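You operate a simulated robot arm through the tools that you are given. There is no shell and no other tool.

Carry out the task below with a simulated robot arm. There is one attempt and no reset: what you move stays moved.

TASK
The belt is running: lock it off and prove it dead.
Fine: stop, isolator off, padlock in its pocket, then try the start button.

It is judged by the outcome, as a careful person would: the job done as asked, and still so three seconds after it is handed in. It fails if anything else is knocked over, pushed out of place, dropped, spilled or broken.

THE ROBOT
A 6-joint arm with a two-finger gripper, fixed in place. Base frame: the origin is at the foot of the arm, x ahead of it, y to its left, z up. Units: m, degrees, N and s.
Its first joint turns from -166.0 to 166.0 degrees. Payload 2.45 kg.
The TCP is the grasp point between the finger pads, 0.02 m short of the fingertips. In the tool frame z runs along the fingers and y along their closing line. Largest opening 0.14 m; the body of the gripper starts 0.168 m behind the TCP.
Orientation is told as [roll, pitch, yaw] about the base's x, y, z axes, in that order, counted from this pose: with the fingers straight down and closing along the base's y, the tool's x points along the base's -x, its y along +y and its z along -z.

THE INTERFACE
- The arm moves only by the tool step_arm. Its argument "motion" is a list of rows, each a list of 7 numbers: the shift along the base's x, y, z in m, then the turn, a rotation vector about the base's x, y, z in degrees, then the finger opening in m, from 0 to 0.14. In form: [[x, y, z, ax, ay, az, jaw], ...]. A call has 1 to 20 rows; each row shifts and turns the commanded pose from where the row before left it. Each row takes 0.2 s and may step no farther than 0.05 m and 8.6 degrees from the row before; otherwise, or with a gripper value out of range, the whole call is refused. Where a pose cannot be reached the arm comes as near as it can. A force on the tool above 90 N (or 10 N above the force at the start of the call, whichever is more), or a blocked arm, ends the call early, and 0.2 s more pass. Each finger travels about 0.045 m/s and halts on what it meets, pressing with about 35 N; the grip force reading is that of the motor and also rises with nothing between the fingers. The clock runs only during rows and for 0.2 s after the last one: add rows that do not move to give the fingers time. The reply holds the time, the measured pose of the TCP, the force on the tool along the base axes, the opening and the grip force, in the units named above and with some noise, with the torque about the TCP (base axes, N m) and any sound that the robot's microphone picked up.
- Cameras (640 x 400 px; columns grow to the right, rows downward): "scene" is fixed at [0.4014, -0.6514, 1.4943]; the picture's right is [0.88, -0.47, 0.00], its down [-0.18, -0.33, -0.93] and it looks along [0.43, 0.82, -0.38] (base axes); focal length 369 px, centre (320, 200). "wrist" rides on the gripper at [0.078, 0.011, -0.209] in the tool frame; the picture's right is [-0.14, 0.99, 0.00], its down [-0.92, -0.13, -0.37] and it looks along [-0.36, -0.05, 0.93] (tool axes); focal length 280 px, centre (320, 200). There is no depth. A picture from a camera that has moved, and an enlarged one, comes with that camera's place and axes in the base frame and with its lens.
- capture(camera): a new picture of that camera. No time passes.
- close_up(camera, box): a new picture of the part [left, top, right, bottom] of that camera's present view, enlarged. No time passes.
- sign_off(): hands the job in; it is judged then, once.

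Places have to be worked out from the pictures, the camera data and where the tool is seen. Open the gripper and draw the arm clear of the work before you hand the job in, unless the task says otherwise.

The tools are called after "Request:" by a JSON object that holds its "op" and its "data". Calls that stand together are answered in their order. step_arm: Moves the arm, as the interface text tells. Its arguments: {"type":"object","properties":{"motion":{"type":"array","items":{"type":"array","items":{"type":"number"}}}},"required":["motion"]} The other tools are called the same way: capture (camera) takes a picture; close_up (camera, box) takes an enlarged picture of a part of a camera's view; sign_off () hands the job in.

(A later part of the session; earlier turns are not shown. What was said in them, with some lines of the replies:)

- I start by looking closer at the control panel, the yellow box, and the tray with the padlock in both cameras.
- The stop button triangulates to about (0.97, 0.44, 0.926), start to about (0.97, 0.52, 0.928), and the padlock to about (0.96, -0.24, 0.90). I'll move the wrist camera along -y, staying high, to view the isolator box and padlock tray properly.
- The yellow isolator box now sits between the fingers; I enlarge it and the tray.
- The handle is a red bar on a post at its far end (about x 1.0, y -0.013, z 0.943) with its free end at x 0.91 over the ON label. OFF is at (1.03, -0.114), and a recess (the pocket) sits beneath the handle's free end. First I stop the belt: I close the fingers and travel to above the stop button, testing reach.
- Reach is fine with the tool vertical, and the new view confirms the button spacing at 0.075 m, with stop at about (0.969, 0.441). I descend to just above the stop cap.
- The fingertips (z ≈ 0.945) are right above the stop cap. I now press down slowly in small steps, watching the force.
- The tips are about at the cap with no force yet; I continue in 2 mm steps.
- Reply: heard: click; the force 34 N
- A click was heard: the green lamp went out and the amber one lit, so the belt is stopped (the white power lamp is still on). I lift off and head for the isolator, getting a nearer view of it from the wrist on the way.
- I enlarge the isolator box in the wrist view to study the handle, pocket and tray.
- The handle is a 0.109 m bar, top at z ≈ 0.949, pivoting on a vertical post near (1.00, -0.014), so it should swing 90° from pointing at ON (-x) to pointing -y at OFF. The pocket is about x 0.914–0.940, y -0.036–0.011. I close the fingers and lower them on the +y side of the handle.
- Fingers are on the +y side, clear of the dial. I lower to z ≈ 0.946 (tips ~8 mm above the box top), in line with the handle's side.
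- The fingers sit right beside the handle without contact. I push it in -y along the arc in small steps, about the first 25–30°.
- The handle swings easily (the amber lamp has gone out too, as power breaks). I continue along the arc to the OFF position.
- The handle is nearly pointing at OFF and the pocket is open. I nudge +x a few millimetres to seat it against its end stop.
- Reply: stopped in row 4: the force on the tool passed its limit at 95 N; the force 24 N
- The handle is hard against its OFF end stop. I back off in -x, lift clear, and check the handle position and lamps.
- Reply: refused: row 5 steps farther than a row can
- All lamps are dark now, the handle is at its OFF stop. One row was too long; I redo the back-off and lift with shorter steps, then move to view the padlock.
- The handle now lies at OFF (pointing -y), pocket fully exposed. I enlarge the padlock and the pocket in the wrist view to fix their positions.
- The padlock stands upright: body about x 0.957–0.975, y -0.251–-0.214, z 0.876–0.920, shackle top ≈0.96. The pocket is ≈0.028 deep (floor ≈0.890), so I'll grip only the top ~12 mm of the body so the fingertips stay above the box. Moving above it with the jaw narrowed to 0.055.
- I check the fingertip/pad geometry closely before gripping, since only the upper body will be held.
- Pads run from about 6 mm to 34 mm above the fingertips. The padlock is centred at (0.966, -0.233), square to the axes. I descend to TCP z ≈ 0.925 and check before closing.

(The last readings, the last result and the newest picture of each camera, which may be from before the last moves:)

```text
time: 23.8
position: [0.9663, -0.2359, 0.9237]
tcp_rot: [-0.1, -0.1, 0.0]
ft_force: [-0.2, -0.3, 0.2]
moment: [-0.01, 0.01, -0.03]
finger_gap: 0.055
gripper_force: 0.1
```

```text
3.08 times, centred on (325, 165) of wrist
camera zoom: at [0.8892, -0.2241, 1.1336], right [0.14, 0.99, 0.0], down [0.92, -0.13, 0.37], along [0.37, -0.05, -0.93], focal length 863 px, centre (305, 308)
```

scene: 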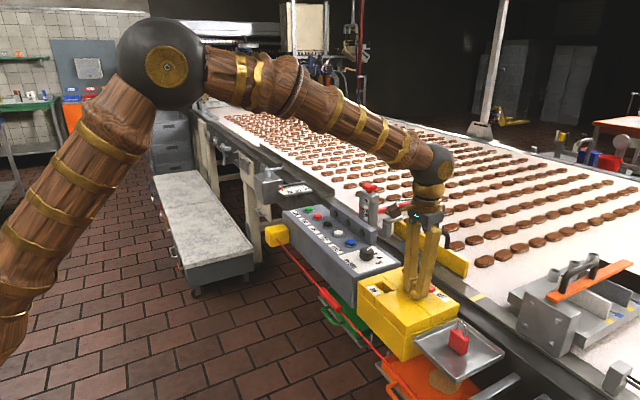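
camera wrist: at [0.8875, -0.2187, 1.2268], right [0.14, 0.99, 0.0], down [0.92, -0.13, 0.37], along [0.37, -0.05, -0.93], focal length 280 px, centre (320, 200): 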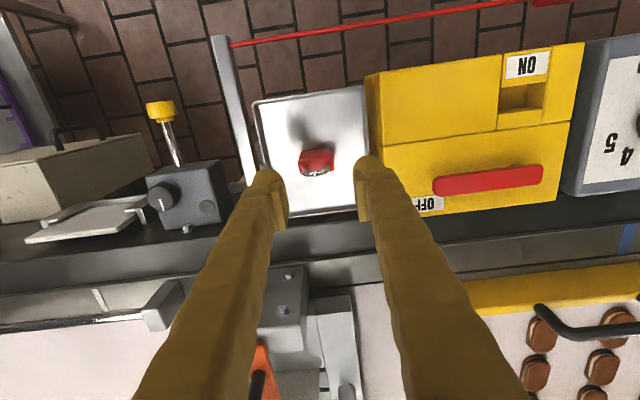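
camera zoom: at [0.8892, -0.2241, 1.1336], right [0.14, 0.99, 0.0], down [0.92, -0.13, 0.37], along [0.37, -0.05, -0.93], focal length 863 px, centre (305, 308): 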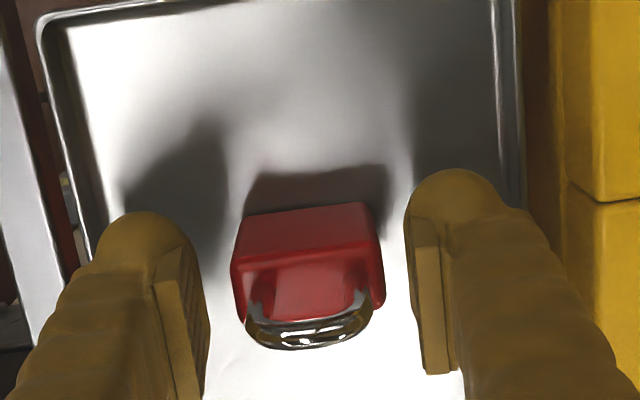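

The fingers straddle the body and shackle base at the intended height. I close gently on it and read the opening to see what is held.

Request:
{"op": "step_arm", "data": {"motion": [[0, 0.0015, 0, 0, 0, 0, 0.055], [0, 0, 0, 0, 0, 0, 0.045], [0, 0, 0, 0, 0, 0, 0.035], [0, 0, 0, 0, 0, 0, 0.02], [0, 0, 0, 0, 0, 0, 0.02]]}}

Request:
{"op": "close_up", "data": {"camera": "scene", "box": [410, 290, 520, 370]}}

Request:
{"op": "close_up", "data": {"camera": "wrist", "box": [240, 100, 410, 230]}}

```text
time: 25.0
position: [0.9665, -0.2353, 0.9242]
tcp_rot: [0.0, -0.2, 0.0]
ft_force: [-0.1, 0.0, -0.3]
moment: [-0.02, -0.01, 0.0]
finger_gap: 0.0386
gripper_force: 34.8
```

```text
5.00 times, centred on (465, 330) of scene
camera zoom: at [0.4014, -0.6514, 1.4943], right [0.88, -0.47, 0.0], down [-0.18, -0.33, -0.93], along [0.43, 0.82, -0.38], focal length 1844 px, centre (-405, -450)
```

zoom: 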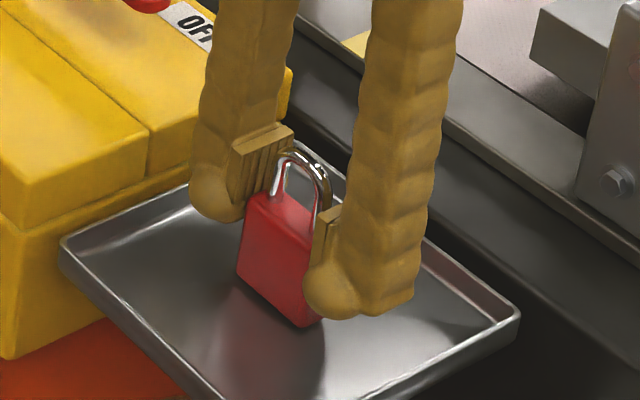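

```text
3.08 times, centred on (325, 165) of wrist
camera zoom: at [0.8889, -0.2227, 1.1336], right [0.14, 0.99, 0.0], down [0.92, -0.13, 0.37], along [0.37, -0.05, -0.93], focal length 863 px, centre (305, 308)
```

zoom: 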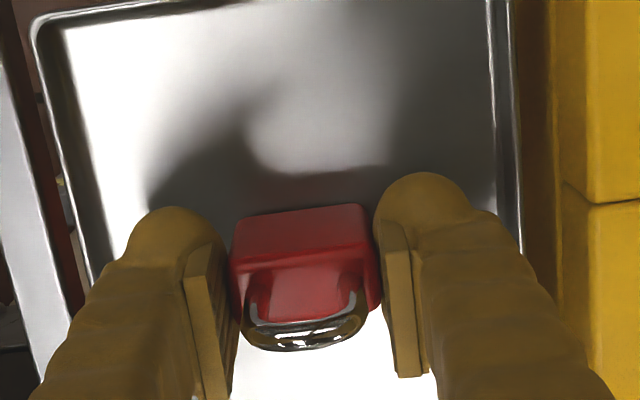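

The jaw stopped at 0.0386 m with 34.8 N: it holds the padlock body by its sides. I lift slowly and check that it rises with the fingers.

Request:
{"op": "step_arm", "data": {"motion": [[0, 0, 0.005, 0, 0, 0, 0.02], [0, 0, 0.01, 0, 0, 0, 0.02], [0, 0, 0.02, 0, 0, 0, 0.02], [0, 0, 0.02, 0, 0, 0, 0.02], [0, 0, 0.02, 0, 0, 0, 0.02]]}}

Request:
{"op": "close_up", "data": {"camera": "scene", "box": [400, 260, 520, 370]}}

Request:
{"op": "close_up", "data": {"camera": "wrist", "box": [240, 100, 410, 230]}}

```text
time: 26.2
position: [0.9661, -0.2347, 0.9997]
tcp_rot: [0.0, -0.1, 0.0]
ft_force: [0.7, 0.3, -0.7]
moment: [0.02, 0.01, 0.03]
finger_gap: 0.0389
gripper_force: 35.3
```

```text
3.64 times, centred on (460, 315) of scene
camera zoom: at [0.4014, -0.6514, 1.4943], right [0.88, -0.47, 0.0], down [-0.18, -0.33, -0.93], along [0.43, 0.82, -0.38], focal length 1341 px, centre (-189, -218)
```

zoom: 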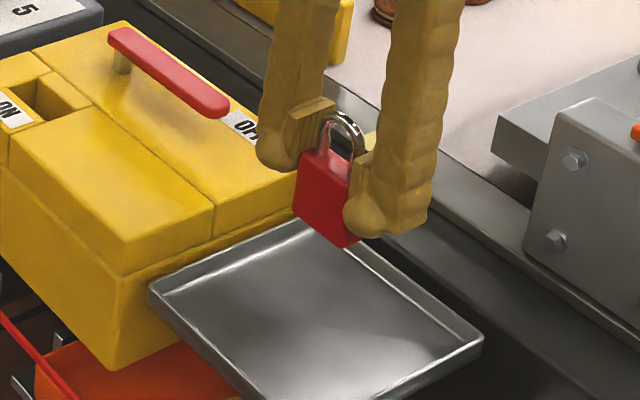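

```text
3.08 times, centred on (325, 165) of wrist
camera zoom: at [0.8877, -0.2222, 1.2079], right [0.14, 0.99, 0.0], down [0.92, -0.13, 0.37], along [0.37, -0.05, -0.93], focal length 863 px, centre (305, 308)
```

zoom: 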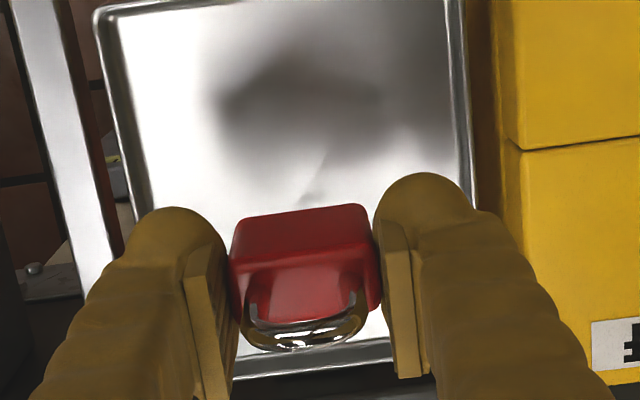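

The padlock is held firmly and upright. I raise it further and carry it over to above the pocket (≈ (0.926, -0.0135)), well above the handle, then look.

Request:
{"op": "step_arm", "data": {"motion": [[-0.01, 0.0, 0.04, 0, 0, 0, 0.02], [-0.01, 0.03, 0.01, 0, 0, 0, 0.02], [-0.01, 0.04, 0, 0, 0, 0, 0.02], [-0.01, 0.04, 0, 0, 0, 0, 0.02], [0, 0.04, 0, 0, 0, 0, 0.02], [0, 0.04, 0, 0, 0, 0, 0.02], [0, 0.03, 0, 0, 0, 0, 0.02], [0, 0, 0, 0, 0, 0, 0.02]]}}

Request:
{"op": "capture", "data": {"camera": "wrist"}}

Request:
{"op": "close_up", "data": {"camera": "scene", "box": [340, 210, 460, 310]}}

```text
time: 28.0
position: [0.9253, -0.0142, 1.0514]
tcp_rot: [0.0, -0.1, 0.0]
ft_force: [0.4, -0.3, -0.3]
moment: [0.02, -0.01, -0.01]
finger_gap: 0.0389
gripper_force: 35.6
```

```text
taken
camera wrist: at [0.8478, -0.0021, 1.26], right [0.14, 0.99, 0.0], down [0.92, -0.13, 0.37], along [0.37, -0.05, -0.93], focal length 280 px, centre (320, 200)
```

wrist: 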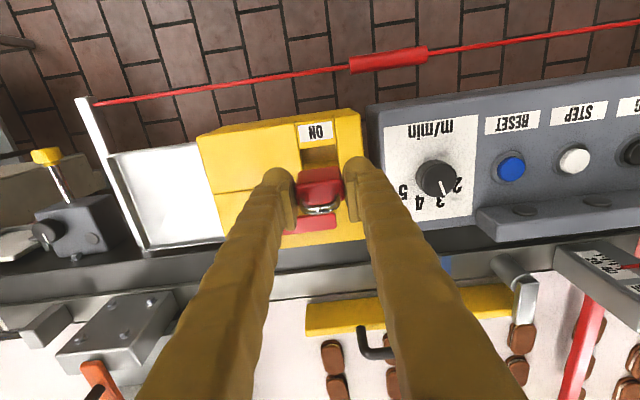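

```text
4.00 times, centred on (400, 260) of scene
camera zoom: at [0.4014, -0.6514, 1.4943], right [0.88, -0.47, 0.0], down [-0.18, -0.33, -0.93], along [0.43, 0.82, -0.38], focal length 1475 px, centre (0, -40)
```

zoom: 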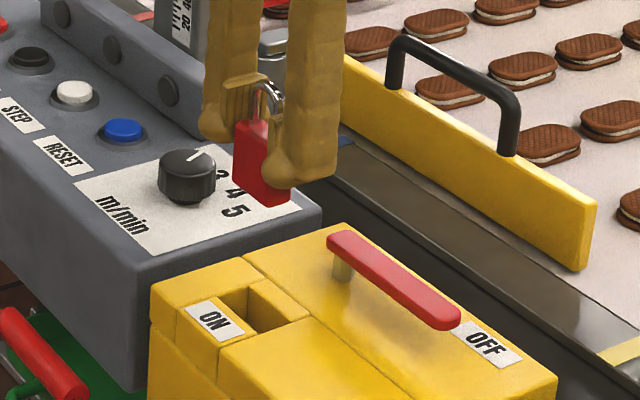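

The padlock is above the pocket. I lower to just above the box top (padlock bottom ≈ 0.935) and check the alignment.

Request:
{"op": "step_arm", "data": {"motion": [[0, 0, -0.03, 0, 0, 0, 0.02], [0, 0, -0.025, 0, 0, 0, 0.02], [0, 0, -0.015, 0, 0, 0, 0.02], [0, 0, 0, 0, 0, 0, 0.02]]}}

Request:
{"op": "close_up", "data": {"camera": "wrist", "box": [240, 100, 400, 230]}}

Request:
{"op": "close_up", "data": {"camera": "scene", "box": [360, 240, 430, 310]}}

```text
time: 29.0
position: [0.9259, -0.0141, 0.9795]
tcp_rot: [0.0, -0.1, -0.1]
ft_force: [0.3, -0.2, -0.6]
moment: [0.02, -0.03, -0.02]
finger_gap: 0.039
gripper_force: 35.1
```

```text
3.08 times, centred on (320, 165) of wrist
camera zoom: at [0.8482, -0.0014, 1.188], right [0.14, 0.99, 0.0], down [0.92, -0.13, 0.37], along [0.37, -0.05, -0.93], focal length 863 px, centre (320, 308)
```

zoom: 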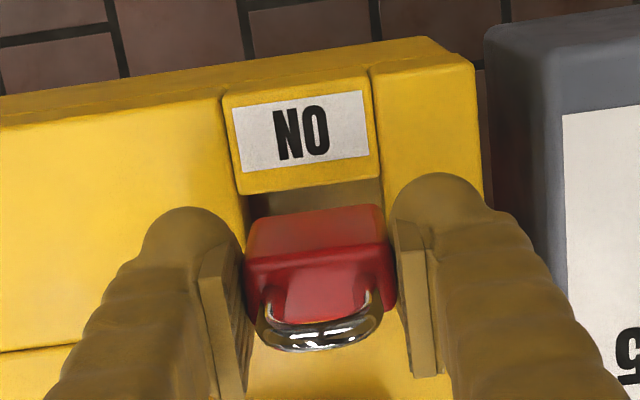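

```text
5.71 times, centred on (395, 275) of scene
camera zoom: at [0.4014, -0.6514, 1.4943], right [0.88, -0.47, 0.0], down [-0.18, -0.33, -0.93], along [0.43, 0.82, -0.38], focal length 2107 px, centre (-109, -229)
```

zoom: 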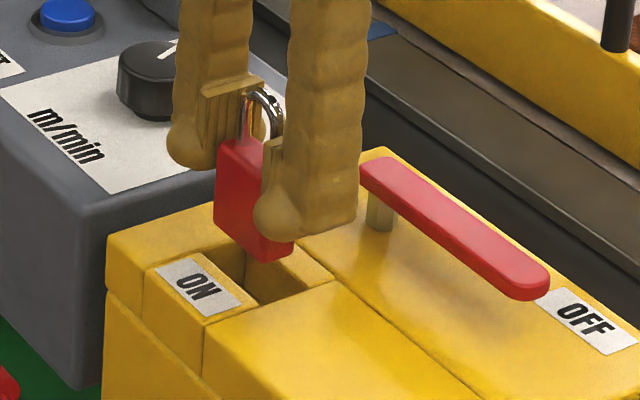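

The padlock footprint (x 0.918–0.936, y -0.032–0.007) lies centrally over the pocket (x 0.913–0.940, y -0.036–0.010). I lower it into the pocket slowly.

Request:
{"op": "step_arm", "data": {"motion": [[-0.0005, 0, -0.01, 0, 0, 0, 0.02], [0, 0, -0.01, 0, 0, 0, 0.02], [0, 0, -0.008, 0, 0, 0, 0.02], [0, 0, -0.005, 0, 0, 0, 0.02], [0, 0, -0.003, 0, 0, 0, 0.02]]}}

Request:
{"op": "close_up", "data": {"camera": "wrist", "box": [240, 100, 400, 230]}}

Request:
{"op": "close_up", "data": {"camera": "scene", "box": [360, 240, 430, 310]}}

```text
time: 30.2
position: [0.9239, -0.0145, 0.9439]
tcp_rot: [0.1, -0.2, 0.1]
ft_force: [-0.1, -0.1, -1.6]
moment: [0.0, -0.03, 0.0]
finger_gap: 0.0384
gripper_force: 34.7
```

```text
3.08 times, centred on (320, 165) of wrist
camera zoom: at [0.847, -0.0025, 1.1527], right [0.14, 0.99, 0.0], down [0.92, -0.13, 0.37], along [0.37, -0.05, -0.93], focal length 863 px, centre (320, 308)
```

zoom: 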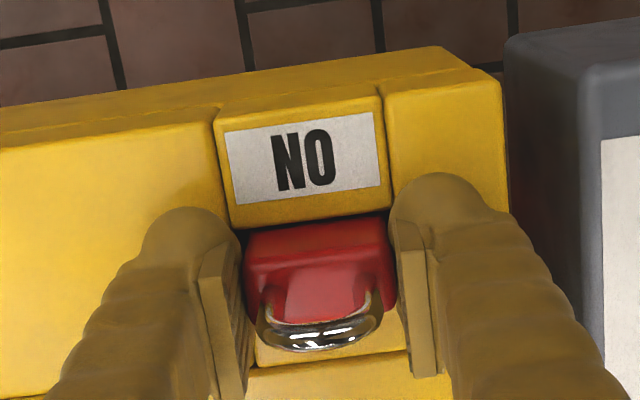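

```text
5.71 times, centred on (395, 275) of scene
camera zoom: at [0.4014, -0.6514, 1.4943], right [0.88, -0.47, 0.0], down [-0.18, -0.33, -0.93], along [0.43, 0.82, -0.38], focal length 2107 px, centre (-109, -229)
```

zoom: 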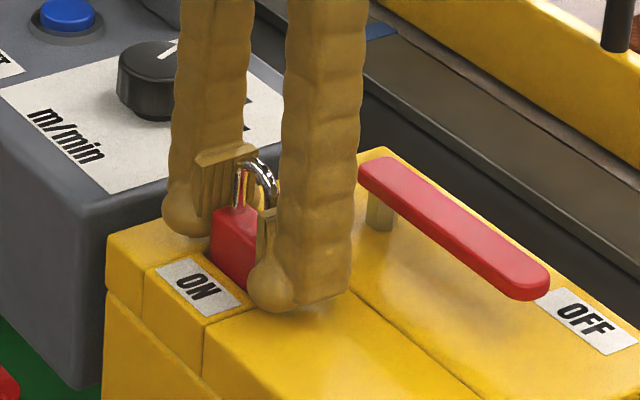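

The padlock is entering cleanly with no side force. I go down millimetre by millimetre until I feel the bottom.

Request:
{"op": "step_arm", "data": {"motion": [[0, 0, -0.0015, 0, 0, 0, 0.02], [0, 0, -0.0015, 0, 0, 0, 0.02], [0, 0, 0, 0, 0, 0, 0.02]]}}

```text
time: 31.0
position: [0.9241, -0.014, 0.9412]
tcp_rot: [0.0, -0.1, 0.0]
ft_force: [0.7, -0.3, -1.8]
moment: [0.02, 0.02, -0.01]
finger_gap: 0.0388
gripper_force: 35.0
```

No contact yet (force still just the padlock's weight); two more millimetre steps.

Request:
{"op": "step_arm", "data": {"motion": [[0, 0, -0.001, 0, 0, 0, 0.02], [0, 0, -0.001, 0, 0, 0, 0.02], [0, 0, 0, 0, 0, 0, 0.02]]}}

Request:
{"op": "close_up", "data": {"camera": "scene", "box": [370, 260, 420, 310]}}

```text
time: 31.8
position: [0.9259, -0.0149, 0.9392]
tcp_rot: [0.0, -0.2, 0.0]
ft_force: [-5.4, 1.1, 15.5]
moment: [0.05, 0.15, 0.01]
finger_gap: 0.0391
gripper_force: 34.9
```

```text
8.00 times, centred on (395, 285) of scene
camera zoom: at [0.4014, -0.6514, 1.4943], right [0.88, -0.47, 0.0], down [-0.18, -0.33, -0.93], along [0.43, 0.82, -0.38], focal length 2950 px, centre (-280, -480)
```

zoom: 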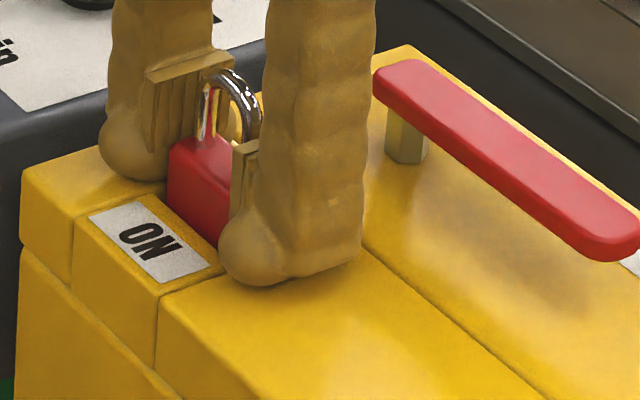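

Contact is felt (≈15 N up): the padlock is at the pocket floor. I ease up half a millimetre and open the fingers moderately.

Request:
{"op": "step_arm", "data": {"motion": [[0, 0, 0.0007, 0, 0, 0, 0.02], [0, 0, 0, 0, 0, 0, 0.042], [0, 0, 0, 0, 0, 0, 0.05], [0, 0, 0, 0, 0, 0, 0.06], [0, 0, 0, 0, 0, 0, 0.06]]}}

Request:
{"op": "close_up", "data": {"camera": "scene", "box": [370, 260, 420, 310]}}

Request:
{"op": "close_up", "data": {"camera": "wrist", "box": [240, 100, 400, 230]}}

```text
time: 33.0
position: [0.9259, -0.0126, 0.9396]
tcp_rot: [0.0, -0.1, 0.0]
ft_force: [-0.5, 8.7, 12.5]
moment: [-0.22, 0.14, -0.07]
finger_gap: 0.0542
gripper_force: 0.0
```

```text
8.00 times, centred on (395, 285) of scene
camera zoom: at [0.4014, -0.6514, 1.4943], right [0.88, -0.47, 0.0], down [-0.18, -0.33, -0.93], along [0.43, 0.82, -0.38], focal length 2950 px, centre (-280, -480)
```

zoom: 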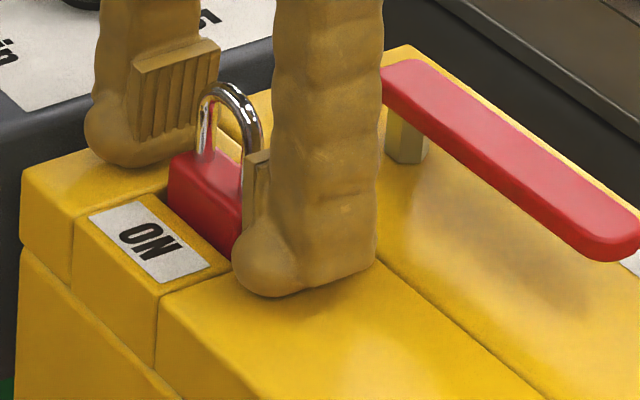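

```text
3.08 times, centred on (320, 165) of wrist
camera zoom: at [0.8476, -0.0013, 1.1486], right [0.14, 0.99, 0.0], down [0.92, -0.13, 0.37], along [0.37, -0.05, -0.93], focal length 863 px, centre (320, 308)
```

zoom: 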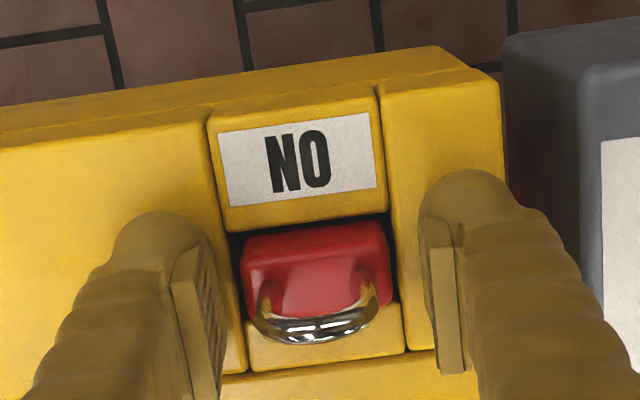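

The fingertips rest lightly on the box lid and the padlock is free in the pocket. I lift slightly, open wider, then raise straight up.

Request:
{"op": "step_arm", "data": {"motion": [[0, 0, 0.003, 0, 0, 0, 0.06], [0, 0, 0, 0, 0, 0, 0.065], [0, 0, 0, 0, 0, 0, 0.065], [0, 0, 0.015, 0, 0, 0, 0.065], [0, 0, 0.03, 0, 0, 0, 0.065], [0, 0, 0.04, 0, 0, 0, 0.065], [0, 0, 0.04, 0, 0, 0, 0.065]]}}

Request:
{"op": "capture", "data": {"camera": "scene"}}

Request:
{"op": "close_up", "data": {"camera": "scene", "box": [350, 240, 470, 340]}}

Request:
{"op": "close_up", "data": {"camera": "wrist", "box": [240, 80, 400, 230]}}

```text
time: 34.6
position: [0.9245, -0.0141, 1.0662]
tcp_rot: [0.0, 0.0, 0.0]
ft_force: [0.9, -1.2, -0.4]
moment: [0.02, -0.02, 0.03]
finger_gap: 0.0652
gripper_force: 0.1
```

```text
taken
```

scene: 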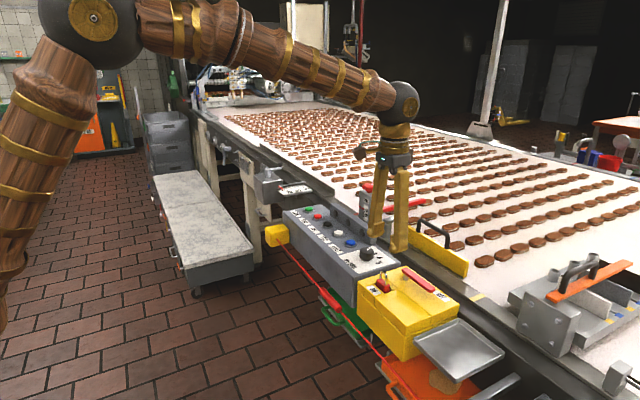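

```text
4.00 times, centred on (410, 290) of scene
camera zoom: at [0.4014, -0.6514, 1.4943], right [0.88, -0.47, 0.0], down [-0.18, -0.33, -0.93], along [0.43, 0.82, -0.38], focal length 1475 px, centre (-40, -160)
```

zoom: 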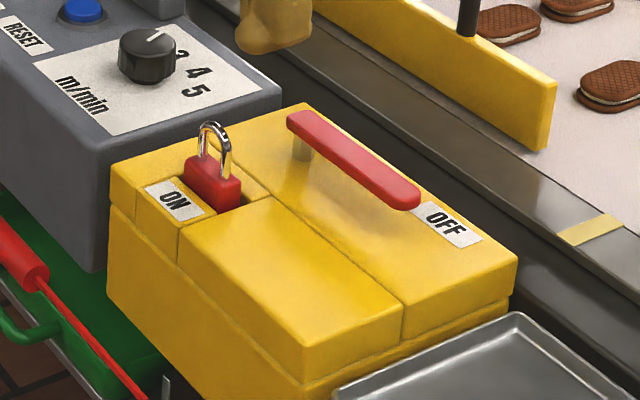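

```text
2.67 times, centred on (320, 155) of wrist
camera zoom: at [0.8475, -0.0013, 1.2751], right [0.14, 0.99, 0.0], down [0.92, -0.13, 0.37], along [0.37, -0.05, -0.93], focal length 748 px, centre (320, 320)
```

zoom: 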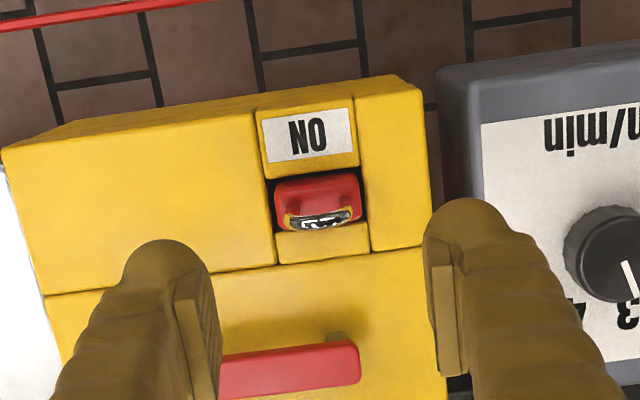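

The padlock is seated upright in its pocket and the handle stays at OFF. Now for the try: I close the fingers and travel at safe height to above the start button (≈ (0.970, 0.517)).

Request:
{"op": "step_arm", "data": {"motion": [[0, 0, 0.04, 0, 0, 0, 0.065], [0.004, 0.045, 0, 0, 0, 0, 0], [0.004, 0.045, 0, 0, 0, 0, 0], [0.004, 0.045, 0, 0, 0, 0, 0], [0.004, 0.045, 0, 0, 0, 0, 0], [0.004, 0.045, 0, 0, 0, 0, 0], [0.004, 0.045, 0, 0, 0, 0, 0], [0.004, 0.045, 0, 0, 0, 0, 0], [0.004, 0.045, 0, 0, 0, 0, 0], [0.004, 0.045, 0, 0, 0, 0, 0], [0.004, 0.045, 0, 0, 0, 0, 0], [0.004, 0.045, 0, 0, 0, 0, 0], [0.001, 0.036, 0, 0, 0, 0, 0], [0, 0, -0.04, 0, 0, 0, 0], [0, 0, -0.04, 0, 0, 0, 0], [0, 0, 0, 0, 0, 0, 0]]}}

Request:
{"op": "capture", "data": {"camera": "wrist"}}

Request:
{"op": "close_up", "data": {"camera": "scene", "box": [260, 180, 420, 280]}}

```text
time: 38.0
position: [0.9723, 0.5177, 1.0265]
tcp_rot: [0.0, -0.1, 0.0]
ft_force: [-0.4, -1.0, 0.1]
moment: [0.02, -0.01, -0.02]
finger_gap: 0.0
gripper_force: 29.2
```

```text
taken
camera wrist: at [0.8939, 0.5298, 1.2364], right [0.14, 0.99, 0.0], down [0.92, -0.13, 0.37], along [0.37, -0.05, -0.93], focal length 280 px, centre (320, 200)
```

wrist: 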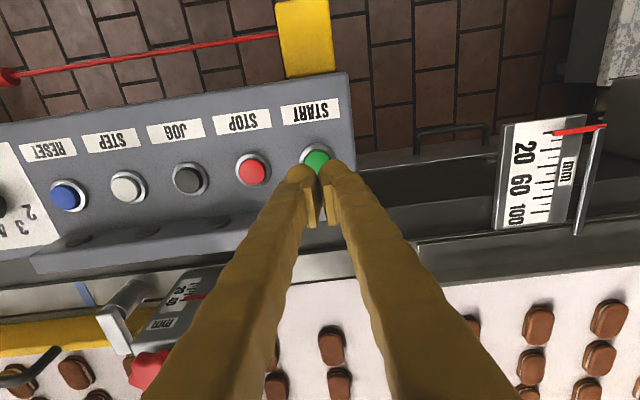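

```text
4.00 times, centred on (340, 230) of scene
camera zoom: at [0.4014, -0.6514, 1.4943], right [0.88, -0.47, 0.0], down [-0.18, -0.33, -0.93], along [0.43, 0.82, -0.38], focal length 1475 px, centre (240, 80)
```

zoom: 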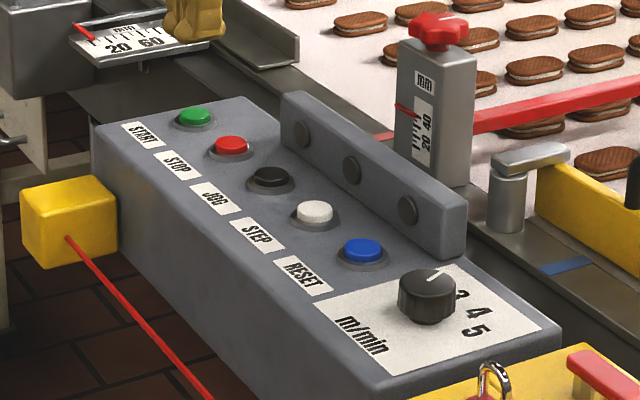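

The arm is right above the start button and all lamps are dark. I lower to just above the cap, then press in small steps.

Request:
{"op": "step_arm", "data": {"motion": [[-0.001, 0, -0.03, 0, 0, 0, 0], [0, 0, -0.03, 0, 0, 0, 0], [0, 0, -0.014, 0, 0, 0, 0], [0, 0, -0.004, 0, 0, 0, 0]]}}

Request:
{"op": "close_up", "data": {"camera": "scene", "box": [260, 180, 420, 280]}}

```text
time: 39.0
position: [0.97, 0.5172, 0.9501]
tcp_rot: [0.0, -0.1, 0.0]
ft_force: [-0.3, -0.1, 0.5]
moment: [-0.03, -0.02, -0.02]
finger_gap: 0.0
gripper_force: 29.8
```

```text
4.00 times, centred on (340, 230) of scene
camera zoom: at [0.4014, -0.6514, 1.4943], right [0.88, -0.47, 0.0], down [-0.18, -0.33, -0.93], along [0.43, 0.82, -0.38], focal length 1475 px, centre (240, 80)
```

zoom: 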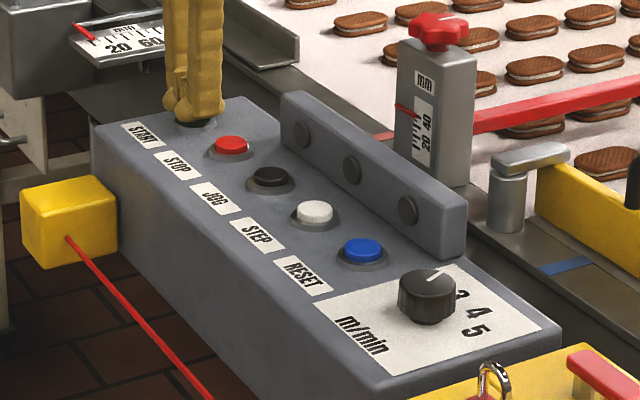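

Fingertips are just above the green cap. I press start in 2 mm steps, as was done for stop.

Request:
{"op": "step_arm", "data": {"motion": [[0, 0, -0.002, 0, 0, 0, 0], [0, 0, -0.002, 0, 0, 0, 0], [0, 0, -0.002, 0, 0, 0, 0], [0, 0, -0.002, 0, 0, 0, 0], [0, 0, 0, 0, 0, 0, 0]]}}

Request:
{"op": "close_up", "data": {"camera": "scene", "box": [260, 180, 420, 280]}}

Request:
{"op": "capture", "data": {"camera": "scene"}}

```text
time: 40.2
position: [0.9687, 0.5175, 0.9435]
tcp_rot: [0.0, -0.2, 0.0]
ft_force: [-6.2, -8.1, 31.4]
moment: [-0.22, 0.17, -0.04]
finger_gap: 0.0061
gripper_force: 29.5
heard: click
```

```text
4.00 times, centred on (340, 230) of scene
camera zoom: at [0.4014, -0.6514, 1.4943], right [0.88, -0.47, 0.0], down [-0.18, -0.33, -0.93], along [0.43, 0.82, -0.38], focal length 1475 px, centre (240, 80)
```

zoom: 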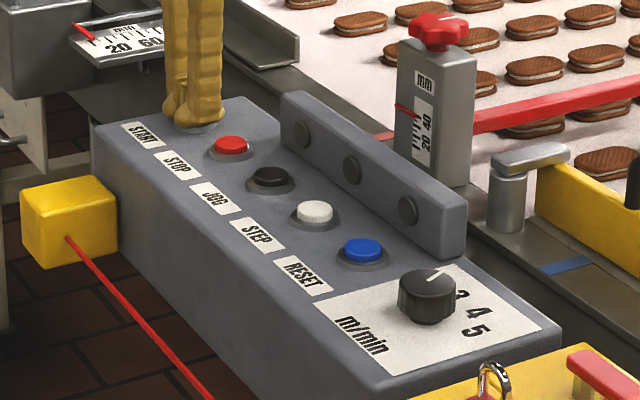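

```text
taken
```

scene: 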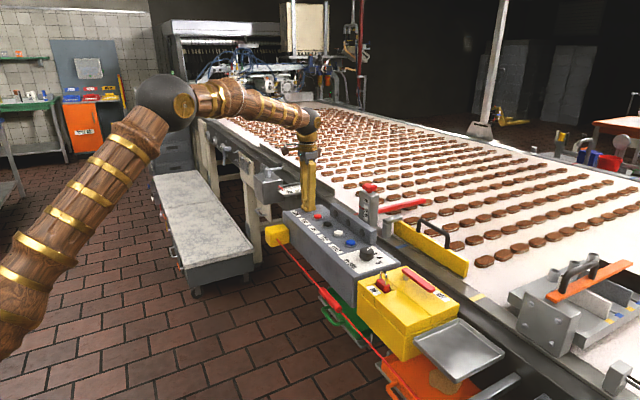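

The start button clicked: no lamp lit and the cookies have not moved, so the belt is proven dead. I lift off, draw the arm back clear of the work, and open the gripper.

Request:
{"op": "step_arm", "data": {"motion": [[0, 0, 0.01, 0, 0, 0, 0], [0, 0, 0.03, 0, 0, 0, 0], [0, 0, 0.045, 0, 0, 0, 0], [0, 0, 0.045, 0, 0, 0, 0], [0, 0, 0.045, 0, 0, 0, 0], [-0.03, -0.02, 0.03, 0, 0, 0, 0], [-0.03, -0.02, 0.03, 0, 0, 0, 0.05], [-0.03, -0.02, 0.03, 0, 0, 0, 0.1], [-0.04, -0.025, 0, 0, 0, 0, 0.14], [-0.04, -0.025, 0, 0, 0, 0, 0.14], [-0.04, -0.025, 0, 0, 0, 0, 0.14], [-0.04, -0.025, 0, 0, 0, 0, 0.14], [-0.04, -0.025, 0, 0, 0, 0, 0.14], [0, -0.03, 0, 0, 0, 0, 0.14], [0, 0, 0, 0, 0, 0, 0.14]]}}

Request:
{"op": "capture", "data": {"camera": "scene"}}

Request:
{"op": "close_up", "data": {"camera": "scene", "box": [260, 180, 500, 380]}}

Request:
{"op": "capture", "data": {"camera": "wrist"}}

```text
time: 43.4
position: [0.6793, 0.3008, 1.2057]
tcp_rot: [0.0, -0.2, 0.0]
ft_force: [0.0, -0.4, -0.1]
moment: [-0.04, -0.01, -0.01]
finger_gap: 0.1399
gripper_force: 0.0
```

```text
taken
```

scene: 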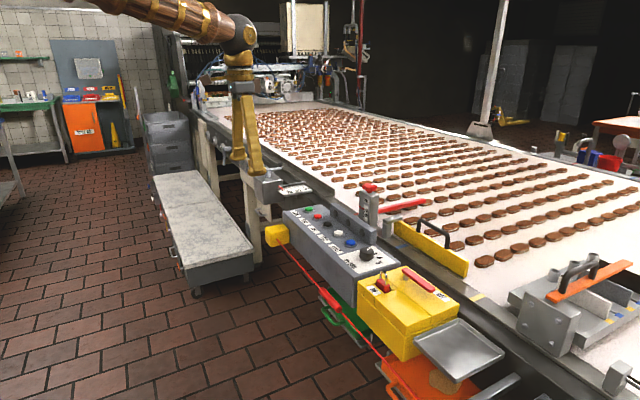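

```text
2.00 times, centred on (380, 280) of scene
camera zoom: at [0.4014, -0.6514, 1.4943], right [0.88, -0.47, 0.0], down [-0.18, -0.33, -0.93], along [0.43, 0.82, -0.38], focal length 738 px, centre (200, 40)
```

zoom: 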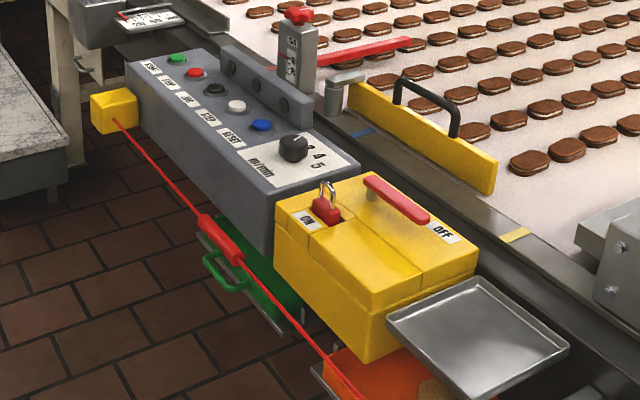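

```text
taken
camera wrist: at [0.6023, 0.3129, 1.4145], right [0.14, 0.99, 0.0], down [0.92, -0.13, 0.37], along [0.37, -0.05, -0.93], focal length 280 px, centre (320, 200)
```

wrist: 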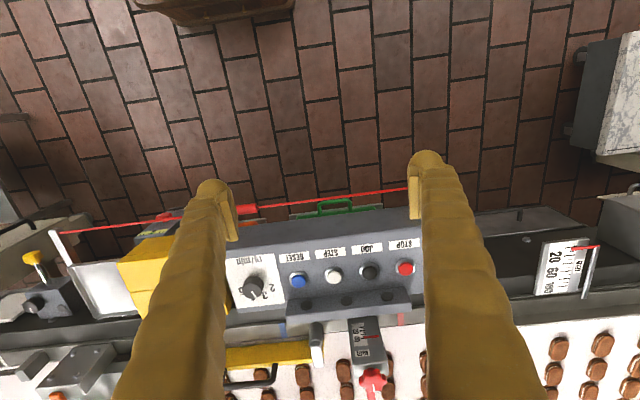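

The belt is still, all lamps are dark, the handle is at OFF, the padlock is upright in its pocket, and nothing else has been disturbed. The arm is clear with the gripper open, so I hand the job in.

Request:
{"op": "sign_off", "data": {}}

```text
The job is handed in.
```

The belt is stopped, locked off and proven dead, and I've handed the job in.

- **Stop:** I pressed the stop button. It clicked, the green lamp went out and the amber one came on.
- **Isolator:** I swung the handle from ON to OFF until it met its end stop, and all the lamps went dark. The last nudge tripped the force limit at 95 N, so I backed off; the handle has stayed at OFF.
- **Padlock:** I moved it from the tray to the pocket by the ON label, where it stands upright.
- **Start button:** I pressed it and heard it click. No lamp lit and the cookies on the belt did not move.

I saw nothing knocked over or out of place. The arm is drawn back clear of the work with the gripper open.
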